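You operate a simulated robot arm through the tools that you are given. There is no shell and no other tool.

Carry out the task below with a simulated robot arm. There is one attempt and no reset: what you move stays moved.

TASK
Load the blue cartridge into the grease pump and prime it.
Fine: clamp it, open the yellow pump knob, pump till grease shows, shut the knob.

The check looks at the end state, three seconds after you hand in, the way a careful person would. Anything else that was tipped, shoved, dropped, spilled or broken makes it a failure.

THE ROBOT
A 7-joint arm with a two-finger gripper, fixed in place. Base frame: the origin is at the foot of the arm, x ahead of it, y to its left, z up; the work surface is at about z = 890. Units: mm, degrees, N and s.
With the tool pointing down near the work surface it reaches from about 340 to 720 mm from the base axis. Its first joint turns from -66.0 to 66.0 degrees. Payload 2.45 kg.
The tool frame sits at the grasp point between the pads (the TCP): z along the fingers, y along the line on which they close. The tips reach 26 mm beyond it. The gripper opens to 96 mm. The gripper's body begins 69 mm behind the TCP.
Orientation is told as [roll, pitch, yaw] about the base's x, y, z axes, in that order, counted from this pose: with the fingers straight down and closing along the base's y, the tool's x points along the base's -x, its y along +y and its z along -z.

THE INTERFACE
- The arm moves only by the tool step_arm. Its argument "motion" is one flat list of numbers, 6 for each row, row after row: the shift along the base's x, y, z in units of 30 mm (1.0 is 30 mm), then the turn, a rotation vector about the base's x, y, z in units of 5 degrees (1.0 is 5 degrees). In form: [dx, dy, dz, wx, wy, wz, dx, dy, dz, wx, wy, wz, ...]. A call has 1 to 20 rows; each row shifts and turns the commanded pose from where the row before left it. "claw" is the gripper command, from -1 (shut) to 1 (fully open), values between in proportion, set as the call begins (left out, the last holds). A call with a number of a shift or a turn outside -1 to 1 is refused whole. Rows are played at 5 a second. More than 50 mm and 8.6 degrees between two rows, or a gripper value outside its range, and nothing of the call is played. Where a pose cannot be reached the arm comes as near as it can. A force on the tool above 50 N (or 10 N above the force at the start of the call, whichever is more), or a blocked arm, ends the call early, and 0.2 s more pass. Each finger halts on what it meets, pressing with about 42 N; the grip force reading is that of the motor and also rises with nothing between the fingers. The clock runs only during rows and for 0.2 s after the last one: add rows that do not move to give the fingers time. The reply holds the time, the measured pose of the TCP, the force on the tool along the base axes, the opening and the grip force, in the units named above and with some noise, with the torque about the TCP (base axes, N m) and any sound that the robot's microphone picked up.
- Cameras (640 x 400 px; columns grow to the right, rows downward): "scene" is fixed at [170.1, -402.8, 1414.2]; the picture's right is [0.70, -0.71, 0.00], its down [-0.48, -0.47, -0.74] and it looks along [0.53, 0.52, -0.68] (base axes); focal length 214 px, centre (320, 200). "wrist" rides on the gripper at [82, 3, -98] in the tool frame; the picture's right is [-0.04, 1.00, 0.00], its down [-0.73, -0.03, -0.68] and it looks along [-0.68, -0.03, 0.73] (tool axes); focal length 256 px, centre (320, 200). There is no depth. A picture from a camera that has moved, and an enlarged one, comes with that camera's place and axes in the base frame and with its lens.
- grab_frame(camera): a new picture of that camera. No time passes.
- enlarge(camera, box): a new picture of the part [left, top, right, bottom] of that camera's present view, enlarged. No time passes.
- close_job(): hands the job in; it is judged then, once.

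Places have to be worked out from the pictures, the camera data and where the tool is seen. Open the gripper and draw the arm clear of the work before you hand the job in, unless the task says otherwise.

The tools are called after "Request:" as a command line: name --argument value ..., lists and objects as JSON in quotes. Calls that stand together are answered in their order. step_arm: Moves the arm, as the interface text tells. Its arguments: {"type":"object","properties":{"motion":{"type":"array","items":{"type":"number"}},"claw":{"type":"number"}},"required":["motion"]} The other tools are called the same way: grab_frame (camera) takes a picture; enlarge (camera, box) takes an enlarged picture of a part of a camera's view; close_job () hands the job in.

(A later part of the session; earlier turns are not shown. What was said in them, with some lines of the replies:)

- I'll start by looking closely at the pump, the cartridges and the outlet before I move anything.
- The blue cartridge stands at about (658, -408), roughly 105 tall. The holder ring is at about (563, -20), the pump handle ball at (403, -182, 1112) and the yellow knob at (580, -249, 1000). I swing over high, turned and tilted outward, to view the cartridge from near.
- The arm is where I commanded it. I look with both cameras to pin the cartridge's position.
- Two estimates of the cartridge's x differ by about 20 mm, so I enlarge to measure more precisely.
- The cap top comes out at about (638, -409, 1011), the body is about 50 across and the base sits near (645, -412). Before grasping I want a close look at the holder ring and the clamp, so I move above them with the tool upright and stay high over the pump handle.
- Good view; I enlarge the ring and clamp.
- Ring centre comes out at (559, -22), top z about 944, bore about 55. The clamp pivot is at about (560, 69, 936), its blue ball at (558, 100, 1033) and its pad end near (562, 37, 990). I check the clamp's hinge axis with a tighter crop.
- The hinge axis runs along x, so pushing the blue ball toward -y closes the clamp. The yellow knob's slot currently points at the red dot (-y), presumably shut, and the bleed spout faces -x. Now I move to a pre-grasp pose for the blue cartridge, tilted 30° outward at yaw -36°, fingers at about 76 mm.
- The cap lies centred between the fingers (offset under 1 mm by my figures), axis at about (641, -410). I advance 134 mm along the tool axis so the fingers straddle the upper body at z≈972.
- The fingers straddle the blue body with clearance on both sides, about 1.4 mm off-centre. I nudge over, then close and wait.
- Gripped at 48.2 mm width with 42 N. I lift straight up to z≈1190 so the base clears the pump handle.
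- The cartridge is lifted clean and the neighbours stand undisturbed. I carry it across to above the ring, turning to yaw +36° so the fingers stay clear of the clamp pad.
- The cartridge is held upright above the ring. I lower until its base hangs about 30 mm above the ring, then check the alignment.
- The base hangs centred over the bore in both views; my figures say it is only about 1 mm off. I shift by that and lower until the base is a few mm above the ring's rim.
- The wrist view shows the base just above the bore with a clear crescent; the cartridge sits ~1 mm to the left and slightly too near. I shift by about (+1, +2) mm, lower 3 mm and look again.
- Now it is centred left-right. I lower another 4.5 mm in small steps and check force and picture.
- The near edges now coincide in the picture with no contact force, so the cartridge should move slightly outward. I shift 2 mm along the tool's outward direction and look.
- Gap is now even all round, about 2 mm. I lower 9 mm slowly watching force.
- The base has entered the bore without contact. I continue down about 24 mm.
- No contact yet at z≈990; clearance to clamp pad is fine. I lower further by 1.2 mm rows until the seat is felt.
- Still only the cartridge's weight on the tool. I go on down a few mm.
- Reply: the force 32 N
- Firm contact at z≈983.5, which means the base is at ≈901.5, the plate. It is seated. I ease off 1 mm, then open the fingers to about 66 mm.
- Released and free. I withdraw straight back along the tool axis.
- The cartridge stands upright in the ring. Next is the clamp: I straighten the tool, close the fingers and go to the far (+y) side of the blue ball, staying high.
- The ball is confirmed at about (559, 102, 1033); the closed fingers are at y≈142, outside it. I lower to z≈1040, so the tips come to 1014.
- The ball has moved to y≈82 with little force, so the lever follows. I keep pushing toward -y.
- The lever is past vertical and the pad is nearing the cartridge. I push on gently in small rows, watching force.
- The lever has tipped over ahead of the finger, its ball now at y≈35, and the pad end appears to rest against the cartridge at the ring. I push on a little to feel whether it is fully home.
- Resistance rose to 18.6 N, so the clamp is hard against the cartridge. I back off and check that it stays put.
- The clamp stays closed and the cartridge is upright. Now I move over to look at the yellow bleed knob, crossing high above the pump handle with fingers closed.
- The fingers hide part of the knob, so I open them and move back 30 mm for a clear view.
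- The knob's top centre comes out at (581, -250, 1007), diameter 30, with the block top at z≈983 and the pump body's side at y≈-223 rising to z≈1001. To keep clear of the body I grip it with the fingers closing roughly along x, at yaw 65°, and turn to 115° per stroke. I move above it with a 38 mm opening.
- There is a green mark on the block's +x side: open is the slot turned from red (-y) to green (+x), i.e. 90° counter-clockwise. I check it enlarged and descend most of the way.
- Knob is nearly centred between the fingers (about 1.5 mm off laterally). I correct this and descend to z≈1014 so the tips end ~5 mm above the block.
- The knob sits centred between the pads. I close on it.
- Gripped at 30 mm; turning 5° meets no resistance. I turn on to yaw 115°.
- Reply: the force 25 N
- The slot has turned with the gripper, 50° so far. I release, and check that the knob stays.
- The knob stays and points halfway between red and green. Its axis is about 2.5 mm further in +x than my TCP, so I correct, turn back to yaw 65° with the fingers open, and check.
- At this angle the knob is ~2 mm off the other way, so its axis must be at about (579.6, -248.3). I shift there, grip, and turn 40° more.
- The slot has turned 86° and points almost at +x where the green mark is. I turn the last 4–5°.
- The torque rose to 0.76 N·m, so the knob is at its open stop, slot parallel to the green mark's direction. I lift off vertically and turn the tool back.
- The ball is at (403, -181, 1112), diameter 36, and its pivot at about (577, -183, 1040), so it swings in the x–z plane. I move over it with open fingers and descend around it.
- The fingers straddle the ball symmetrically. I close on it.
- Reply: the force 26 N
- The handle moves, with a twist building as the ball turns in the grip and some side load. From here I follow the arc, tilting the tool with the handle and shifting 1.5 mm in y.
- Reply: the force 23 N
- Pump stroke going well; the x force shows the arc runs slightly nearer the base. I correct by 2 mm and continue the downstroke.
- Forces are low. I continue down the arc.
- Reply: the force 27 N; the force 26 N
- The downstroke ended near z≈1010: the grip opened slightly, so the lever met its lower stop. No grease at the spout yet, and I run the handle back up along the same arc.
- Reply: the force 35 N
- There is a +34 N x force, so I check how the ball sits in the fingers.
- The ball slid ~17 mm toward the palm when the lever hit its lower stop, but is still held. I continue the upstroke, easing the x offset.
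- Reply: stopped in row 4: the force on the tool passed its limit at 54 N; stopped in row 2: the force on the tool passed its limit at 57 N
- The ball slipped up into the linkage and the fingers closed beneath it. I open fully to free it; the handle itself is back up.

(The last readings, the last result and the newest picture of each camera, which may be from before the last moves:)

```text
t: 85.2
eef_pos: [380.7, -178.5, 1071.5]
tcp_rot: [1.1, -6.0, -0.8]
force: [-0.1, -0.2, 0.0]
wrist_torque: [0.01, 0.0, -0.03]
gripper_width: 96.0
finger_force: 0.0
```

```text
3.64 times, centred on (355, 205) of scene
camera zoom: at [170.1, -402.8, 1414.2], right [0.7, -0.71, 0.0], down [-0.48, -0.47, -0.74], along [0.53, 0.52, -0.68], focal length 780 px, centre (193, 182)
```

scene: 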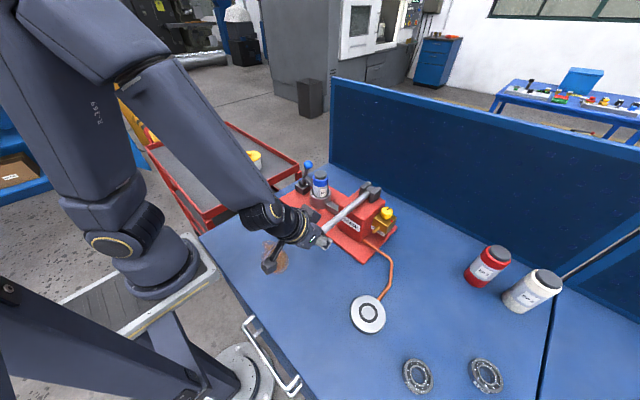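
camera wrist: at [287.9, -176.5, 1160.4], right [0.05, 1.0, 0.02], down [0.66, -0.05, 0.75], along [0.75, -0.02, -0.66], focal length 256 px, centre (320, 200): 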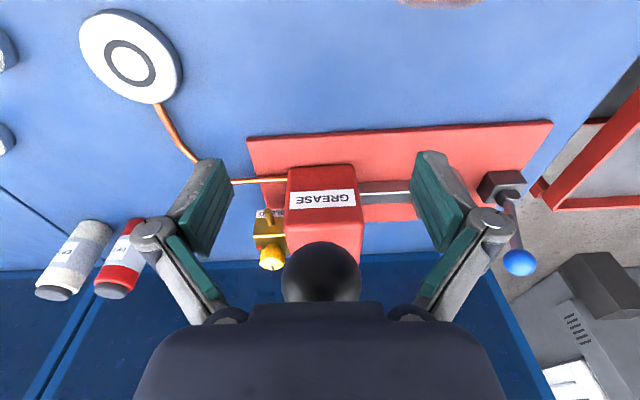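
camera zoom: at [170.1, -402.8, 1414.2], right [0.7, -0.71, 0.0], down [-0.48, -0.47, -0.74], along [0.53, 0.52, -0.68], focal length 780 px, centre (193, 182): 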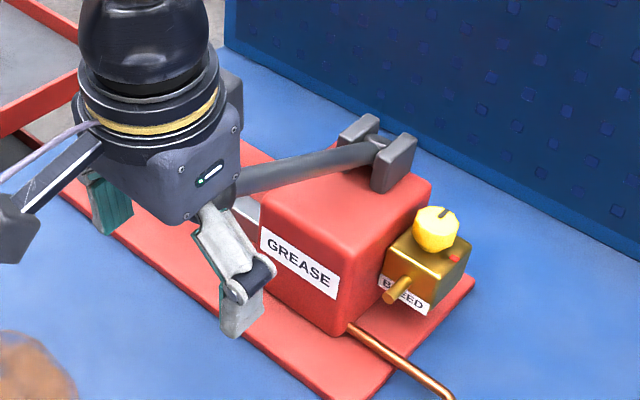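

The ball is free, back at about (396, -180, 1109), so the handle seems to be at its top. I check the spout for grease and then lift clear.

Request:
enlarge --camera "scene" --box '[365, 195, 413, 245]'

Request:
step_arm --motion '[0.1, 0, 1, 0, 0, 0, 0.1, 0, 1, 0, 0, 0, 0.1, 0, 1, -0.2, 1, 0.1, 0, 0, 0.5, 0, 0.2, 0.1, 0, 0, 0, 0, 0, 0]'

Request:
grab_frame --camera "wrist"

Request:
enlarge --camera "scene" --box '[290, 150, 420, 260]'

```text
8.00 times, centred on (389, 220) of scene
camera zoom: at [170.1, -402.8, 1414.2], right [0.7, -0.71, 0.0], down [-0.48, -0.47, -0.74], along [0.53, 0.52, -0.68], focal length 1716 px, centre (-232, 40)
```

zoom: 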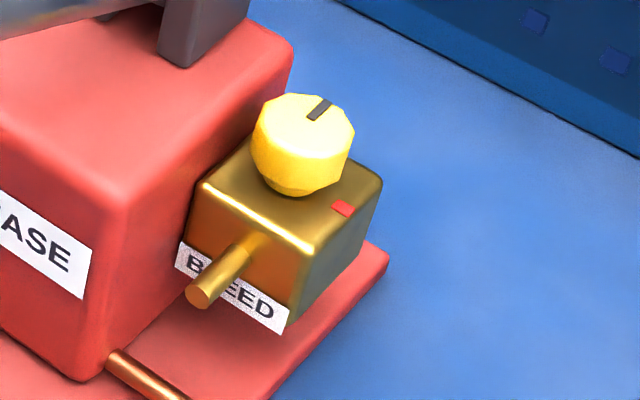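

```text
t: 86.4
eef_pos: [388.2, -179.3, 1176.7]
tcp_rot: [0.1, 0.0, 0.2]
force: [0.2, 0.0, 0.1]
wrist_torque: [-0.01, -0.03, 0.01]
gripper_width: 96.0
finger_force: 0.0
```

```text
taken
camera wrist: at [306.0, -176.7, 1274.8], right [0.04, 1.0, 0.0], down [0.73, -0.03, 0.68], along [0.68, -0.02, -0.73], focal length 256 px, centre (320, 200)
```

wrist: 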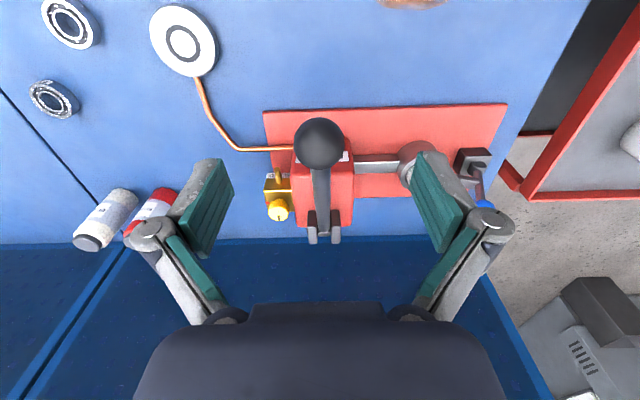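

```text
3.64 times, centred on (355, 205) of scene
camera zoom: at [170.1, -402.8, 1414.2], right [0.7, -0.71, 0.0], down [-0.48, -0.47, -0.74], along [0.53, 0.52, -0.68], focal length 780 px, centre (193, 182)
```

zoom: 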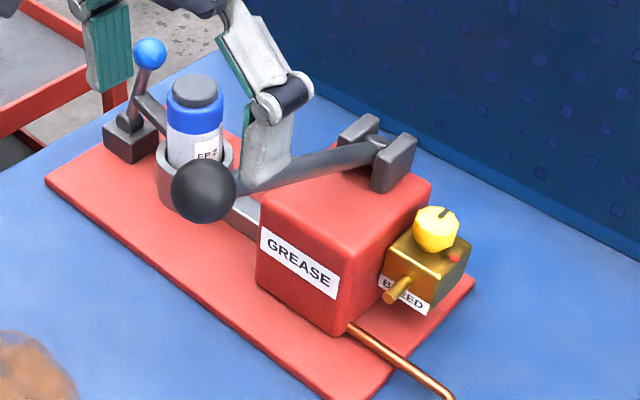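

No grease yet. The ball is back at its top position, (402.5, -180, 1112). I go down around it again and grip it.

Request:
step_arm --motion '[0.477, -0.02, -0.3, 0, 0, 0, 0, 0, -0.6, 0, 0, 0, 0, 0, -0.6, 0, 0, 0, 0, 0, -0.657, 0, 0, 0, 0, 0, 0, 0, 0, 0]'

Request:
step_arm --motion '[0, 0, 0, 0, 0, 0, 0, 0, 0, 0, 0, 0, 0, 0, 0, 0, 0, 0, 0, 0, 0, 0, 0, 0, 0, 0, 0, 0, 0, 0]' --claw -1

Request:
grab_frame --camera "wrist"

```text
t: 87.6
eef_pos: [402.2, -178.8, 1111.1]
tcp_rot: [0.0, 0.0, 0.2]
force: [-0.9, 0.2, -0.2]
wrist_torque: [-0.03, -0.02, 0.01]
gripper_width: 96.1
finger_force: 0.0
```

```text
t: 88.8
eef_pos: [403.0, -179.8, 1111.5]
tcp_rot: [0.1, 0.0, 0.2]
force: [0.9, -8.2, 0.9]
wrist_torque: [-0.04, 0.0, 0.0]
gripper_width: 35.9
finger_force: 44.7
```

```text
taken
camera wrist: at [320.7, -177.7, 1209.3], right [0.04, 1.0, 0.0], down [0.73, -0.03, 0.68], along [0.68, -0.02, -0.73], focal length 256 px, centre (320, 200)
```

wrist: 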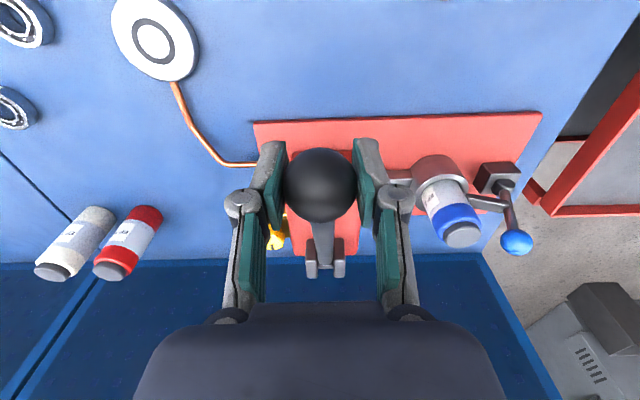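

Well centred this time (ball at the TCP's image point). I do the downstroke along the arc, stopping just above the lower stop.

Request:
step_arm --motion '[-0.145, -0.02, -0.393, 0, -0.8, 0, -0.116, 0, -0.402, 0, -0.8, 0, -0.089, 0, -0.409, 0, -0.8, 0, -0.06, 0, -0.415, 0, -0.8, 0, 0, 0, 0, 0, 0, 0]'

Request:
step_arm --motion '[-0.031, 0, -0.418, 0, -0.8, 0, -0.001, 0, -0.419, 0, -0.8, 0, 0.028, 0, -0.418, 0, -0.8, 0, 0, 0, 0, 0, 0, 0]'

Request:
grab_frame --camera "wrist"

Request:
enlarge --camera "scene" --box '[310, 170, 420, 260]'

```text
t: 90.0
eef_pos: [389.4, -180.9, 1063.9]
tcp_rot: [0.0, -16.0, 0.2]
force: [-24.4, -7.1, 9.0]
wrist_torque: [0.01, 0.51, -0.05]
gripper_width: 36.0
finger_force: 45.4
```

```text
t: 91.0
eef_pos: [389.1, -179.9, 1024.8]
tcp_rot: [-0.2, -28.0, 0.3]
force: [-22.3, -3.9, 6.8]
wrist_torque: [-0.12, 0.55, -0.04]
gripper_width: 36.0
finger_force: 45.5
```

```text
taken
camera wrist: at [270.8, -177.7, 1073.5], right [0.03, 1.0, 0.02], down [0.33, -0.03, 0.94], along [0.94, -0.02, -0.33], focal length 256 px, centre (320, 200)
```

wrist: 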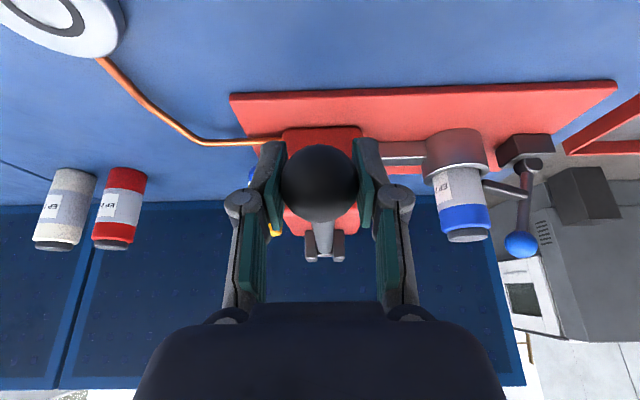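

```text
4.44 times, centred on (365, 215) of scene
camera zoom: at [169.4, -402.8, 1414.2], right [0.7, -0.71, 0.0], down [-0.48, -0.47, -0.74], along [0.53, 0.52, -0.68], focal length 953 px, centre (120, 133)
```

zoom: 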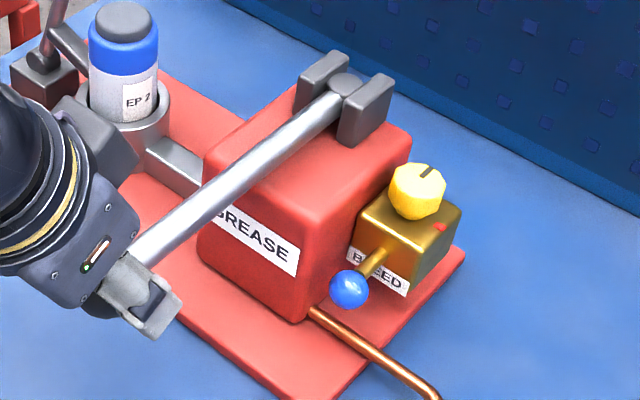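

Blue grease has appeared at the bleed spout. I stop pumping and guide the handle back up along the same arc.

Request:
step_arm --motion '[-0.06, 0, 0.418, 0, 0.8, 0, 0.001, 0, 0.419, 0, 0.8, 0, 0.031, 0, 0.418, 0, 0.8, 0, 0, 0, 0, 0, 0, 0]'

Request:
step_arm --motion '[0.06, 0, 0.415, 0, 0.8, 0, 0.089, 0, 0.409, 0, 0.8, 0, 0, 0, 0, 0, 0, 0]'

```text
t: 92.0
eef_pos: [393.0, -180.1, 1063.3]
tcp_rot: [-0.2, -16.2, 0.5]
force: [30.4, -1.1, 3.1]
wrist_torque: [0.01, -0.35, 0.03]
gripper_width: 35.7
finger_force: 45.0
```

```text
t: 92.8
eef_pos: [395.3, -178.8, 1087.8]
tcp_rot: [0.0, -8.2, 0.2]
force: [27.3, 2.4, -0.5]
wrist_torque: [-0.02, -0.6, -0.05]
gripper_width: 35.9
finger_force: 45.5
```

Following well; x force says the ball wants a bit more +x. I finish the upstroke with that correction.

Request:
step_arm --motion '[0.17, 0, 0.39, 0, 0.8, 0, 0.17, 0, 0.36, 0, 0.8, 0, 0, 0, 0, 0, 0, 0]'

Request:
grab_frame --camera "wrist"

Request:
enlarge --camera "scene" --box '[310, 170, 420, 260]'

```text
t: 93.6
eef_pos: [401.9, -181.3, 1108.5]
tcp_rot: [0.1, 0.4, 0.2]
force: [-0.8, -0.4, -19.3]
wrist_torque: [-0.14, -0.51, -0.21]
gripper_width: 35.5
finger_force: 44.6
```

```text
taken
camera wrist: at [321.6, -177.9, 1207.0], right [0.04, 1.0, 0.0], down [0.74, -0.03, 0.67], along [0.67, -0.02, -0.74], focal length 256 px, centre (320, 200)
```

wrist: 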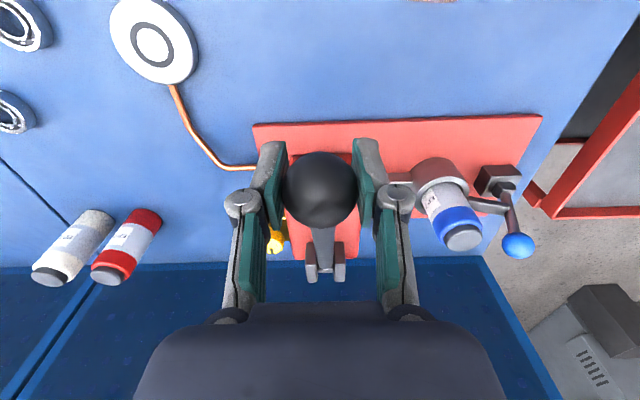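

```text
4.44 times, centred on (365, 215) of scene
camera zoom: at [170.3, -402.9, 1414.1], right [0.7, -0.71, 0.0], down [-0.48, -0.47, -0.74], along [0.53, 0.52, -0.68], focal length 953 px, centre (120, 133)
```

zoom: 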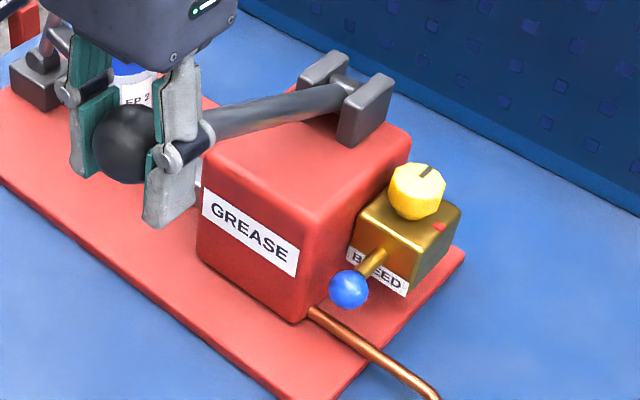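

The handle is back at the top and the grease bead stays on the spout. I release the ball and lift clear.

Request:
step_arm --motion '[0, 0, 0, 0, 0, 0, 0, 0, 0, 0, 0, 0, 0, 0, 0, 0, 0, 0, 0, 0, 0, 0, 0, 0, 0, 0, 0, 0, 0, 0, 0, 0, 0.5, 0, 0, 0, 0, 0, 0.8, 0, 0, 0, 0, 0, 1, 0, 0, 0, 0, 0, 1, 0, 0, 0, 0, 0, 1, 0, 0, 0]' --claw 1

Request:
grab_frame --camera "wrist"

```text
t: 95.8
eef_pos: [403.7, -179.8, 1238.6]
tcp_rot: [0.2, 0.0, 0.3]
force: [0.3, 0.3, 0.3]
wrist_torque: [-0.03, -0.02, -0.01]
gripper_width: 96.0
finger_force: 0.1
```

```text
taken
camera wrist: at [322.0, -178.0, 1336.8], right [0.04, 1.0, 0.0], down [0.73, -0.03, 0.68], along [0.68, -0.02, -0.73], focal length 256 px, centre (320, 200)
```

wrist: 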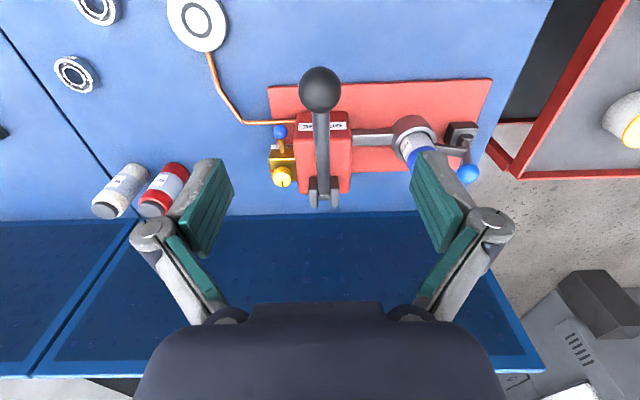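

Handle stays up. I return above the knob, turning to yaw 115° so that I can rotate it clockwise to shut.

Request:
step_arm --motion '[0.3664, -0.1427, 0, 0, 0, 0.956, 0.3664, -0.1427, 0, 0, 0, 0.956, 0.3664, -0.1427, 0, 0, 0, 0.956, 0.3664, -0.1427, 0, 0, 0, 0.956, 0.3664, -0.1427, 0, 0, 0, 0.956, 0.3664, -0.1427, 0, 0, 0, 0.956, 0.3664, -0.1427, 0, 0, 0, 0.956, 0.3664, -0.1427, 0, 0, 0, 0.956, 0.3664, -0.1427, 0, 0, 0, 0.956, 0.3664, -0.1427, 0, 0, 0, 0.956, 0.3664, -0.1427, 0, 0, 0, 0.956, 0.3664, -0.1427, 0, 0, 0, 0.956, 0.3664, -0.1427, 0, 0, 0, 0.956, 0.3664, -0.1427, 0, 0, 0, 0.956, 0.3664, -0.1427, 0, 0, 0, 0.956, 0.3664, -0.1427, 0, 0, 0, 0.956]' --claw -0.208

Request:
step_arm --motion '[0, 0, -0.5, 0, 0, 0.956, 0, 0, -0.6, 0, 0, 0.956, 0, 0, -0.6, 0, 0, 0.956, 0, 0, -0.6, 0, 0, 0.956, 0, 0, -0.6, 0, 0, 0.956, 0, 0, -0.6, 0, 0, 0.956, 0, 0, -0.6, 0, 0, 0.956, 0, 0, -0.6, 0, 0, 0.956, 0, 0, -0.6, 0, 0, 0, 0, 0, -0.6, 0, 0, 0, 0, 0, -0.6, 0, 0, 0, 0, 0, 0, 0, 0, 0]'

Request:
grab_frame --camera "wrist"

```text
t: 99.2
eef_pos: [571.0, -235.5, 1228.2]
tcp_rot: [0.1, 0.1, 76.7]
force: [0.2, 0.1, -0.3]
wrist_torque: [0.03, -0.01, 0.01]
gripper_width: 37.9
finger_force: 0.0
out of reach, approached as far as the arm can: row 16
```

```text
t: 101.8
eef_pos: [570.5, -234.9, 1032.4]
tcp_rot: [0.2, 0.0, 115.0]
force: [-1.0, 0.1, -0.3]
wrist_torque: [0.01, -0.01, 0.01]
gripper_width: 38.1
finger_force: 0.0
```

```text
taken
camera wrist: at [602.3, -310.9, 1130.2], right [-0.92, -0.39, 0.0], down [-0.28, 0.68, 0.68], along [-0.26, 0.63, -0.73], focal length 256 px, centre (320, 200)
```

wrist: 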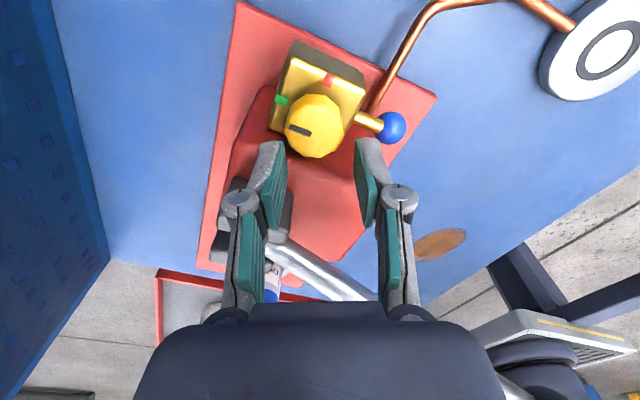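

The arm ran out of reach in one row, so it ended ~15 mm short in x/y, close to the bracket, but without contact. I raise straight up, then shift over the knob.

Request:
step_arm --motion '[0, 0, 0.6, 0, 0, 0, 0, 0, 0.8, 0, 0, 0, 0, 0, 0.8, 0, 0, 0, 0.15, -0.22, 0, 0, 0, 0, 0.153, -0.227, 0, 0, 0, 0, 0, 0, 0, 0, 0, 0]'

Request:
grab_frame --camera "wrist"

Request:
enlarge --camera "scene" --box '[340, 150, 420, 250]'

```text
t: 103.2
eef_pos: [580.2, -249.1, 1099.3]
tcp_rot: [0.1, -0.1, 114.9]
force: [0.4, 0.2, -0.2]
wrist_torque: [-0.02, -0.01, 0.01]
gripper_width: 38.0
finger_force: 0.0
```

```text
taken
camera wrist: at [611.4, -324.7, 1197.0], right [-0.92, -0.39, 0.0], down [-0.28, 0.68, 0.68], along [-0.26, 0.63, -0.73], focal length 256 px, centre (320, 200)
```

wrist: 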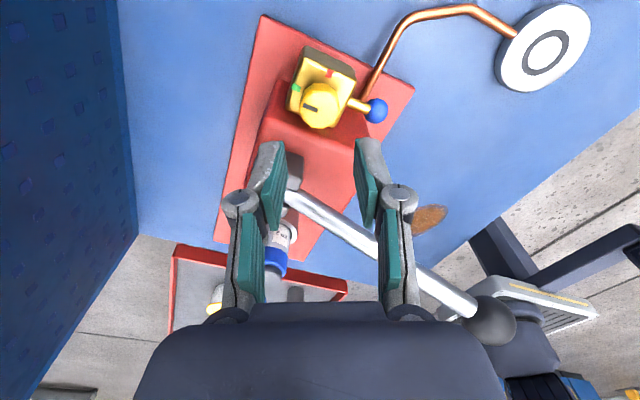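

```text
4.00 times, centred on (380, 200) of scene
camera zoom: at [170.1, -402.8, 1414.2], right [0.7, -0.71, 0.0], down [-0.48, -0.47, -0.74], along [0.53, 0.52, -0.68], focal length 858 px, centre (80, 200)
```

zoom: 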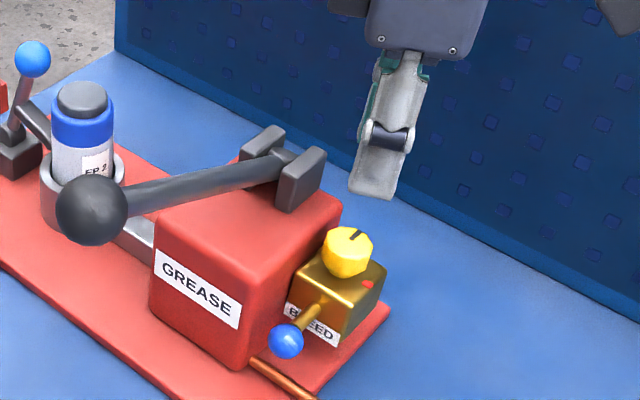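

Now centred over the knob. I descend to just above it and check.

Request:
step_arm --motion '[0, 0, -0.6, 0, 0, 0, 0, 0, -0.6, 0, 0, 0, 0, 0, -0.6, 0, 0, 0, 0, 0, 0, 0, 0, 0]'

Request:
enlarge --camera "wrist" --box '[220, 40, 420, 200]'

```text
t: 104.2
eef_pos: [580.6, -248.3, 1044.0]
tcp_rot: [0.1, 0.0, 115.1]
force: [0.0, 0.0, 0.2]
wrist_torque: [0.0, -0.02, -0.05]
gripper_width: 37.9
finger_force: 0.0
```

```text
2.50 times, centred on (320, 120) of wrist
camera zoom: at [611.6, -324.5, 1142.6], right [-0.92, -0.39, 0.0], down [-0.28, 0.68, 0.68], along [-0.26, 0.63, -0.73], focal length 640 px, centre (320, 400)
```

zoom: 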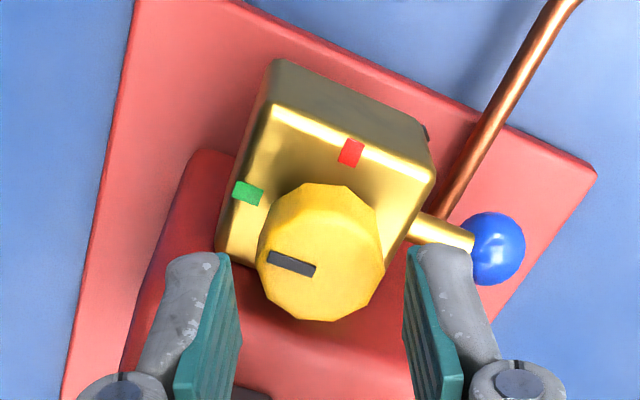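

Knob is centred, grease bead clear of the fingers' path. I descend to z≈1015 and close.

Request:
step_arm --motion '[0, 0, -0.3, 0, 0, 0, 0, 0, -0.3, 0, 0, 0, 0, 0, -0.35, 0, 0, 0, 0, 0, 0, 0, 0, 0]'

Request:
step_arm --motion '[0, 0, 0, 0, 0, 0, 0, 0, 0, 0, 0, 0, 0, 0, 0, 0, 0, 0, 0, 0, 0, 0, 0, 0]' --claw -1

Request:
step_arm --motion '[0, 0, 0, 0, 0, -0.9, 0, 0, 0, 0, 0, -0.9, 0, 0, 0, 0, 0, 0]'

```text
t: 105.2
eef_pos: [580.7, -248.7, 1015.1]
tcp_rot: [0.1, 0.0, 115.0]
force: [0.1, -1.7, 0.6]
wrist_torque: [0.03, -0.01, -0.05]
gripper_width: 37.7
finger_force: 0.1
```

```text
t: 106.2
eef_pos: [580.8, -248.6, 1016.1]
tcp_rot: [0.0, 0.1, 115.0]
force: [-2.4, 1.0, -1.6]
wrist_torque: [-0.04, 0.0, -0.01]
gripper_width: 30.7
finger_force: 44.6
```

```text
t: 107.0
eef_pos: [580.7, -248.1, 1015.7]
tcp_rot: [0.2, 0.0, 105.9]
force: [-3.0, -1.0, -6.8]
wrist_torque: [-0.15, -0.04, 0.04]
gripper_width: 30.6
finger_force: 45.4
```

Grip is good and it turns freely. I continue clockwise to yaw 65°.

Request:
step_arm --motion '[0, 0, 0, 0, 0, -0.9, 0, 0, 0, 0, 0, -0.9, 0, 0, 0, 0, 0, -0.9, 0, 0, 0, 0, 0, -0.9, 0, 0, 0, 0, 0, -0.9, 0, 0, 0, 0, 0, -0.9, 0, 0, 0, 0, 0, -0.9, 0, 0, 0, 0, 0, -0.9, 0, 0, 0, 0, 0, -0.98, 0, 0, 0, 0, 0, 0]'

Request:
step_arm --motion '[0, 0, 0, 0, 0, 0, 0, 0, 0, 0, 0, 0, 0, 0, 0, 0, 0, 0]' --claw -0.208

Request:
enlarge --camera "wrist" --box '[220, 70, 420, 230]'

```text
t: 109.2
eef_pos: [579.7, -247.8, 1016.4]
tcp_rot: [0.2, 0.0, 65.1]
force: [-8.7, -1.4, -22.3]
wrist_torque: [0.56, -0.1, 0.01]
gripper_width: 30.7
finger_force: 45.3
```

```text
t: 110.0
eef_pos: [580.5, -248.8, 1016.3]
tcp_rot: [0.0, 0.0, 65.2]
force: [0.0, -1.9, 0.4]
wrist_torque: [-0.01, 0.0, 0.0]
gripper_width: 37.5
finger_force: 0.1
```

```text
2.50 times, centred on (320, 150) of wrist
camera zoom: at [542.8, -322.3, 1115.3], right [-0.89, 0.46, 0.0], down [0.34, 0.65, 0.68], along [0.31, 0.6, -0.73], focal length 640 px, centre (320, 325)
```

zoom: 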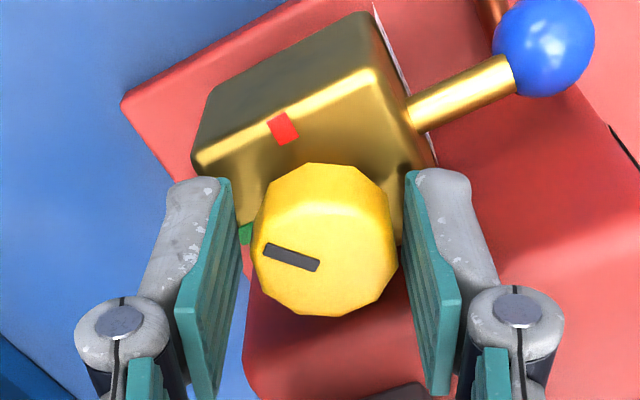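

Turned 50° with the grip. I swing back open to yaw 115° and regrip for the remaining 40°.

Request:
step_arm --motion '[0, 0, 0, 0, 0, 1, 0, 0, 0, 0, 0, 1, 0, 0, 0, 0, 0, 1, 0, 0, 0, 0, 0, 1, 0, 0, 0, 0, 0, 1, 0, 0, 0, 0, 0, 1, 0, 0, 0, 0, 0, 1, 0, 0, 0, 0, 0, 1, 0, 0, 0, 0, 0, 1, 0, 0, 0, 0, 0, 1, 0, 0, 0, 0, 0, 0]'

Request:
step_arm --motion '[0, 0, 0, 0, 0, 0, 0, 0, 0, 0, 0, 0, 0, 0, 0, 0, 0, 0, 0, 0, 0, 0, 0, 0]' --claw -1

Request:
step_arm --motion '[0, 0, 0, 0, 0, -0.9, 0, 0, 0, 0, 0, -0.9, 0, 0, 0, 0, 0, -0.9, 0, 0, 0, 0, 0, -0.9, 0, 0, 0, 0, 0, -0.9, 0, 0, 0, 0, 0, -0.9, 0, 0, 0, 0, 0, -0.9, 0, 0, 0, 0, 0, -0.9, 0, 0, 0, 0, 0, 0]'

Request:
enlarge --camera "wrist" --box '[220, 70, 420, 230]'

```text
t: 112.4
eef_pos: [580.1, -248.2, 1016.9]
tcp_rot: [0.1, 0.0, 115.1]
force: [0.6, -1.7, 0.7]
wrist_torque: [-0.01, -0.05, -0.04]
gripper_width: 38.1
finger_force: 0.0
```

```text
t: 113.4
eef_pos: [579.7, -248.6, 1018.0]
tcp_rot: [0.1, -0.1, 115.1]
force: [1.4, 1.4, -0.3]
wrist_torque: [0.14, -0.01, 0.0]
gripper_width: 30.4
finger_force: 45.1
```

```text
t: 115.4
eef_pos: [581.0, -249.1, 1017.3]
tcp_rot: [0.2, 0.0, 79.1]
force: [-7.1, 2.6, -2.0]
wrist_torque: [0.72, 0.11, -0.03]
gripper_width: 30.4
finger_force: 45.0
```

```text
2.50 times, centred on (320, 150) of wrist
camera zoom: at [561.0, -329.0, 1114.4], right [-0.97, 0.23, 0.0], down [0.17, 0.71, 0.68], along [0.15, 0.66, -0.73], focal length 640 px, centre (320, 325)
```

zoom: 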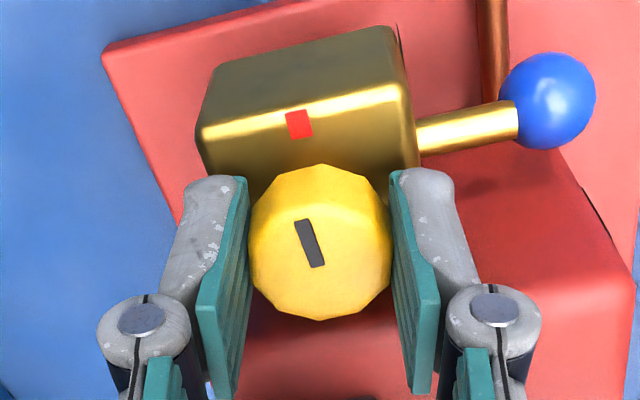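

The slot points nearly at the red mark. I turn the last degrees until the stop is felt.

Request:
step_arm --motion '[0, 0, 0, 0, 0, -0.5, 0, 0, 0, 0, 0, -0.4, 0, 0, 0, 0, 0, 0]'

Request:
step_arm --motion '[0, 0, 0, 0, 0, -0.4, 0, 0, 0, 0, 0, 0]'

Request:
enlarge --camera "wrist" --box '[220, 70, 420, 230]'

```text
t: 116.2
eef_pos: [580.7, -249.6, 1016.9]
tcp_rot: [0.2, 0.0, 74.6]
force: [-9.0, 3.0, -5.7]
wrist_torque: [0.19, 0.14, 0.37]
gripper_width: 30.2
finger_force: 44.9
```

```text
t: 116.8
eef_pos: [579.5, -249.1, 1016.5]
tcp_rot: [0.1, 0.1, 72.6]
force: [-12.2, 0.2, -6.3]
wrist_torque: [0.19, 0.21, 0.4]
gripper_width: 30.4
finger_force: 45.0
```

```text
2.50 times, centred on (320, 150) of wrist
camera zoom: at [552.0, -326.8, 1114.6], right [-0.94, 0.34, 0.0], down [0.25, 0.69, 0.68], along [0.23, 0.64, -0.73], focal length 640 px, centre (320, 325)
```

zoom: 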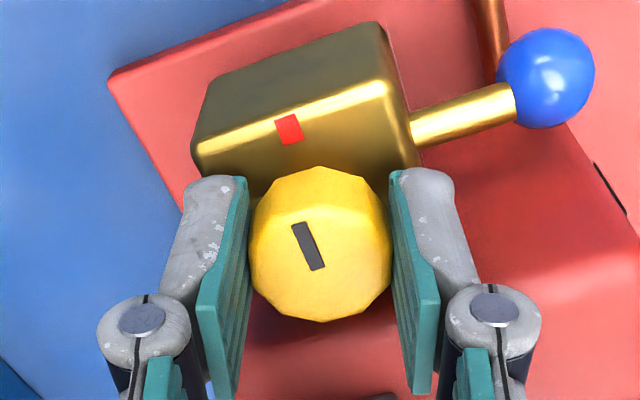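

Torque shows the closed stop and the slot points at the red mark: shut. I release, lift straight up and check.

Request:
step_arm --motion '[0, 0, 0, 0, 0, 0, 0, 0, 0, 0, 0, 0, 0, 0, 0, 0, 0, 0, 0, 0, 0.5, 0, 0, 0, 0, 0, 0.8, 0, 0, 0, 0, 0, 1, 0, 0, 0, 0, 0, 1, 0, 0, 0, 0, 0, 1, 0, 0, 0, 0, 0, 1, 0, 0, 0]' --claw -0.208

Request:
enlarge --camera "wrist" --box '[220, 20, 420, 180]'

Request:
enlarge --camera "scene" --box '[280, 140, 420, 260]'

```text
t: 118.8
eef_pos: [580.3, -249.3, 1176.2]
tcp_rot: [0.1, 0.0, 72.6]
force: [0.3, -0.5, 0.5]
wrist_torque: [-0.01, 0.01, -0.01]
gripper_width: 38.2
finger_force: 0.0
```

```text
2.50 times, centred on (320, 100) of wrist
camera zoom: at [552.5, -326.4, 1273.6], right [-0.94, 0.34, 0.0], down [0.25, 0.69, 0.68], along [0.23, 0.64, -0.73], focal length 640 px, centre (320, 450)
```

zoom: 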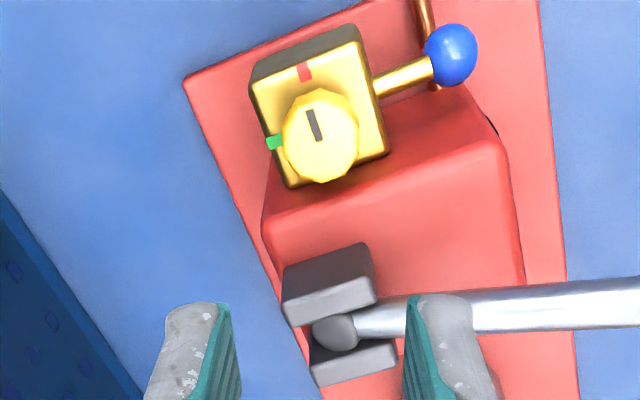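

```text
3.33 times, centred on (350, 200) of scene
camera zoom: at [170.1, -402.7, 1414.2], right [0.7, -0.71, 0.0], down [-0.48, -0.47, -0.74], along [0.53, 0.52, -0.68], focal length 715 px, centre (220, 200)
```

zoom: 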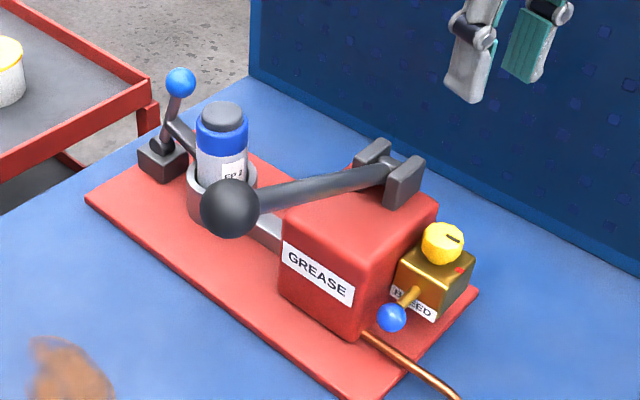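

The knob is shut on red, grease bead shows at the spout, cartridge clamped, handle up. I open the gripper and draw the arm back to a high position clear of the work.

Request:
step_arm --motion '[-0.39, 0.4, 0.2, 0, 0, -0.9, -0.39, 0.6, 0.3, 0, 0, -0.97, -0.39, 0.6, 0.3, 0, 0, -0.97, -0.39, 0.6, 0.3, 0, 0, -0.97, -0.39, 0.64, 0.3, 0, 0, -0.97, -0.39, 0.64, 0.3, 0, 0, -0.97, -0.39, 0.64, 0.3, 0, 0, -0.97, -0.39, 0.64, 0.3, 0, 0, -0.97, -0.39, 0.64, 0.3, 0, 0, -0.97, -0.39, 0.64, 0.3, 0, 0, -0.97, -0.39, 0.64, 0.2, 0, 0, -0.97, -0.39, 0.64, 0.2, 0, 0, -0.97, -0.39, 0.64, 0.2, 0, 0, -0.97, -0.39, 0.64, 0, 0, 0, -0.97, -0.39, 0.64, 0, 0, 0, -0.97, 0, 0, 0, 0, 0, 0]' --claw 1

Request:
grab_frame --camera "scene"

Request:
grab_frame --camera "wrist"

Request:
enlarge --camera "scene" --box '[280, 140, 420, 260]'

```text
t: 122.2
eef_pos: [404.9, 28.8, 1280.3]
tcp_rot: [0.1, 0.0, 0.1]
force: [0.6, 0.2, 0.6]
wrist_torque: [0.01, 0.02, 0.02]
gripper_width: 95.9
finger_force: 0.0
```

```text
taken
```

scene: 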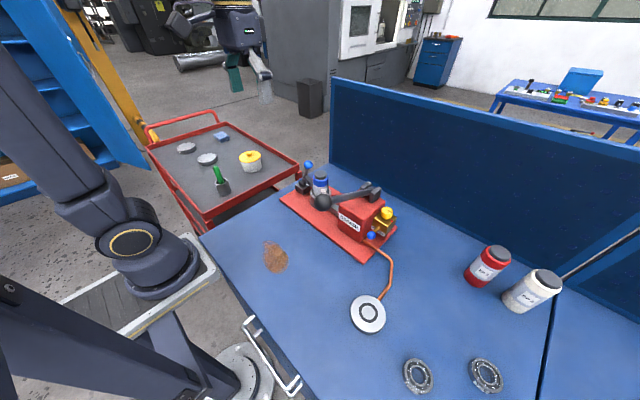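

```text
taken
camera wrist: at [323.0, 30.9, 1378.9], right [0.04, 1.0, 0.0], down [0.73, -0.03, 0.68], along [0.68, -0.02, -0.73], focal length 256 px, centre (320, 200)
```

wrist: 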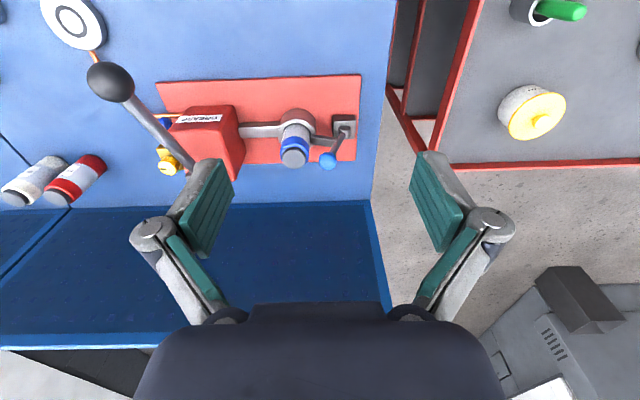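

```text
3.33 times, centred on (350, 200) of scene
camera zoom: at [170.1, -402.7, 1414.2], right [0.7, -0.71, 0.0], down [-0.48, -0.47, -0.74], along [0.53, 0.52, -0.68], focal length 715 px, centre (220, 200)
```

zoom: 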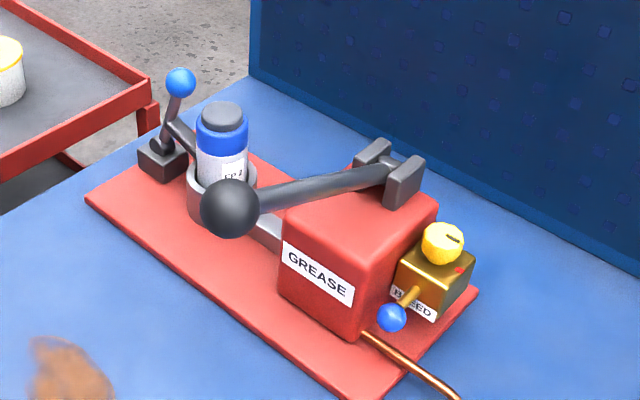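

The final pictures show the cartridge seated and clamped, grease at the spout, the knob shut on red and the handle up. The other items are where they were, the arm is clear and the gripper open, so I hand the job in.

Request:
close_job

```text
The job is handed in.
```

The blue cartridge is loaded and clamped, the pump is primed, and the job is handed in. The hand-in gave no result, so I don't know yet whether it passed the check.

- **Cartridge:** it stands upright in the holder ring, seated on the plate. The clamp pad presses on its side just above the ring, not on its cap. The clamp took an 18.6 N push and stayed closed afterwards.
- **Priming:** I opened the yellow knob to the green mark and pumped. Blue grease showed at the bleed spout on the second stroke.
- **Knob:** I turned it back to its stop, with the slot pointing at the red mark.
- **End state:** the pump handle is up, the gripper is open and the arm is clear. The last pictures show nothing else moved or spilled. A bead of grease is still on the spout.

On the first stroke I pushed past the handle's lower stop and the ball slipped out of the grip. Two moves then stopped at the force limit, at 54 and 57 N. I saw no damage, and the second stroke went normally.
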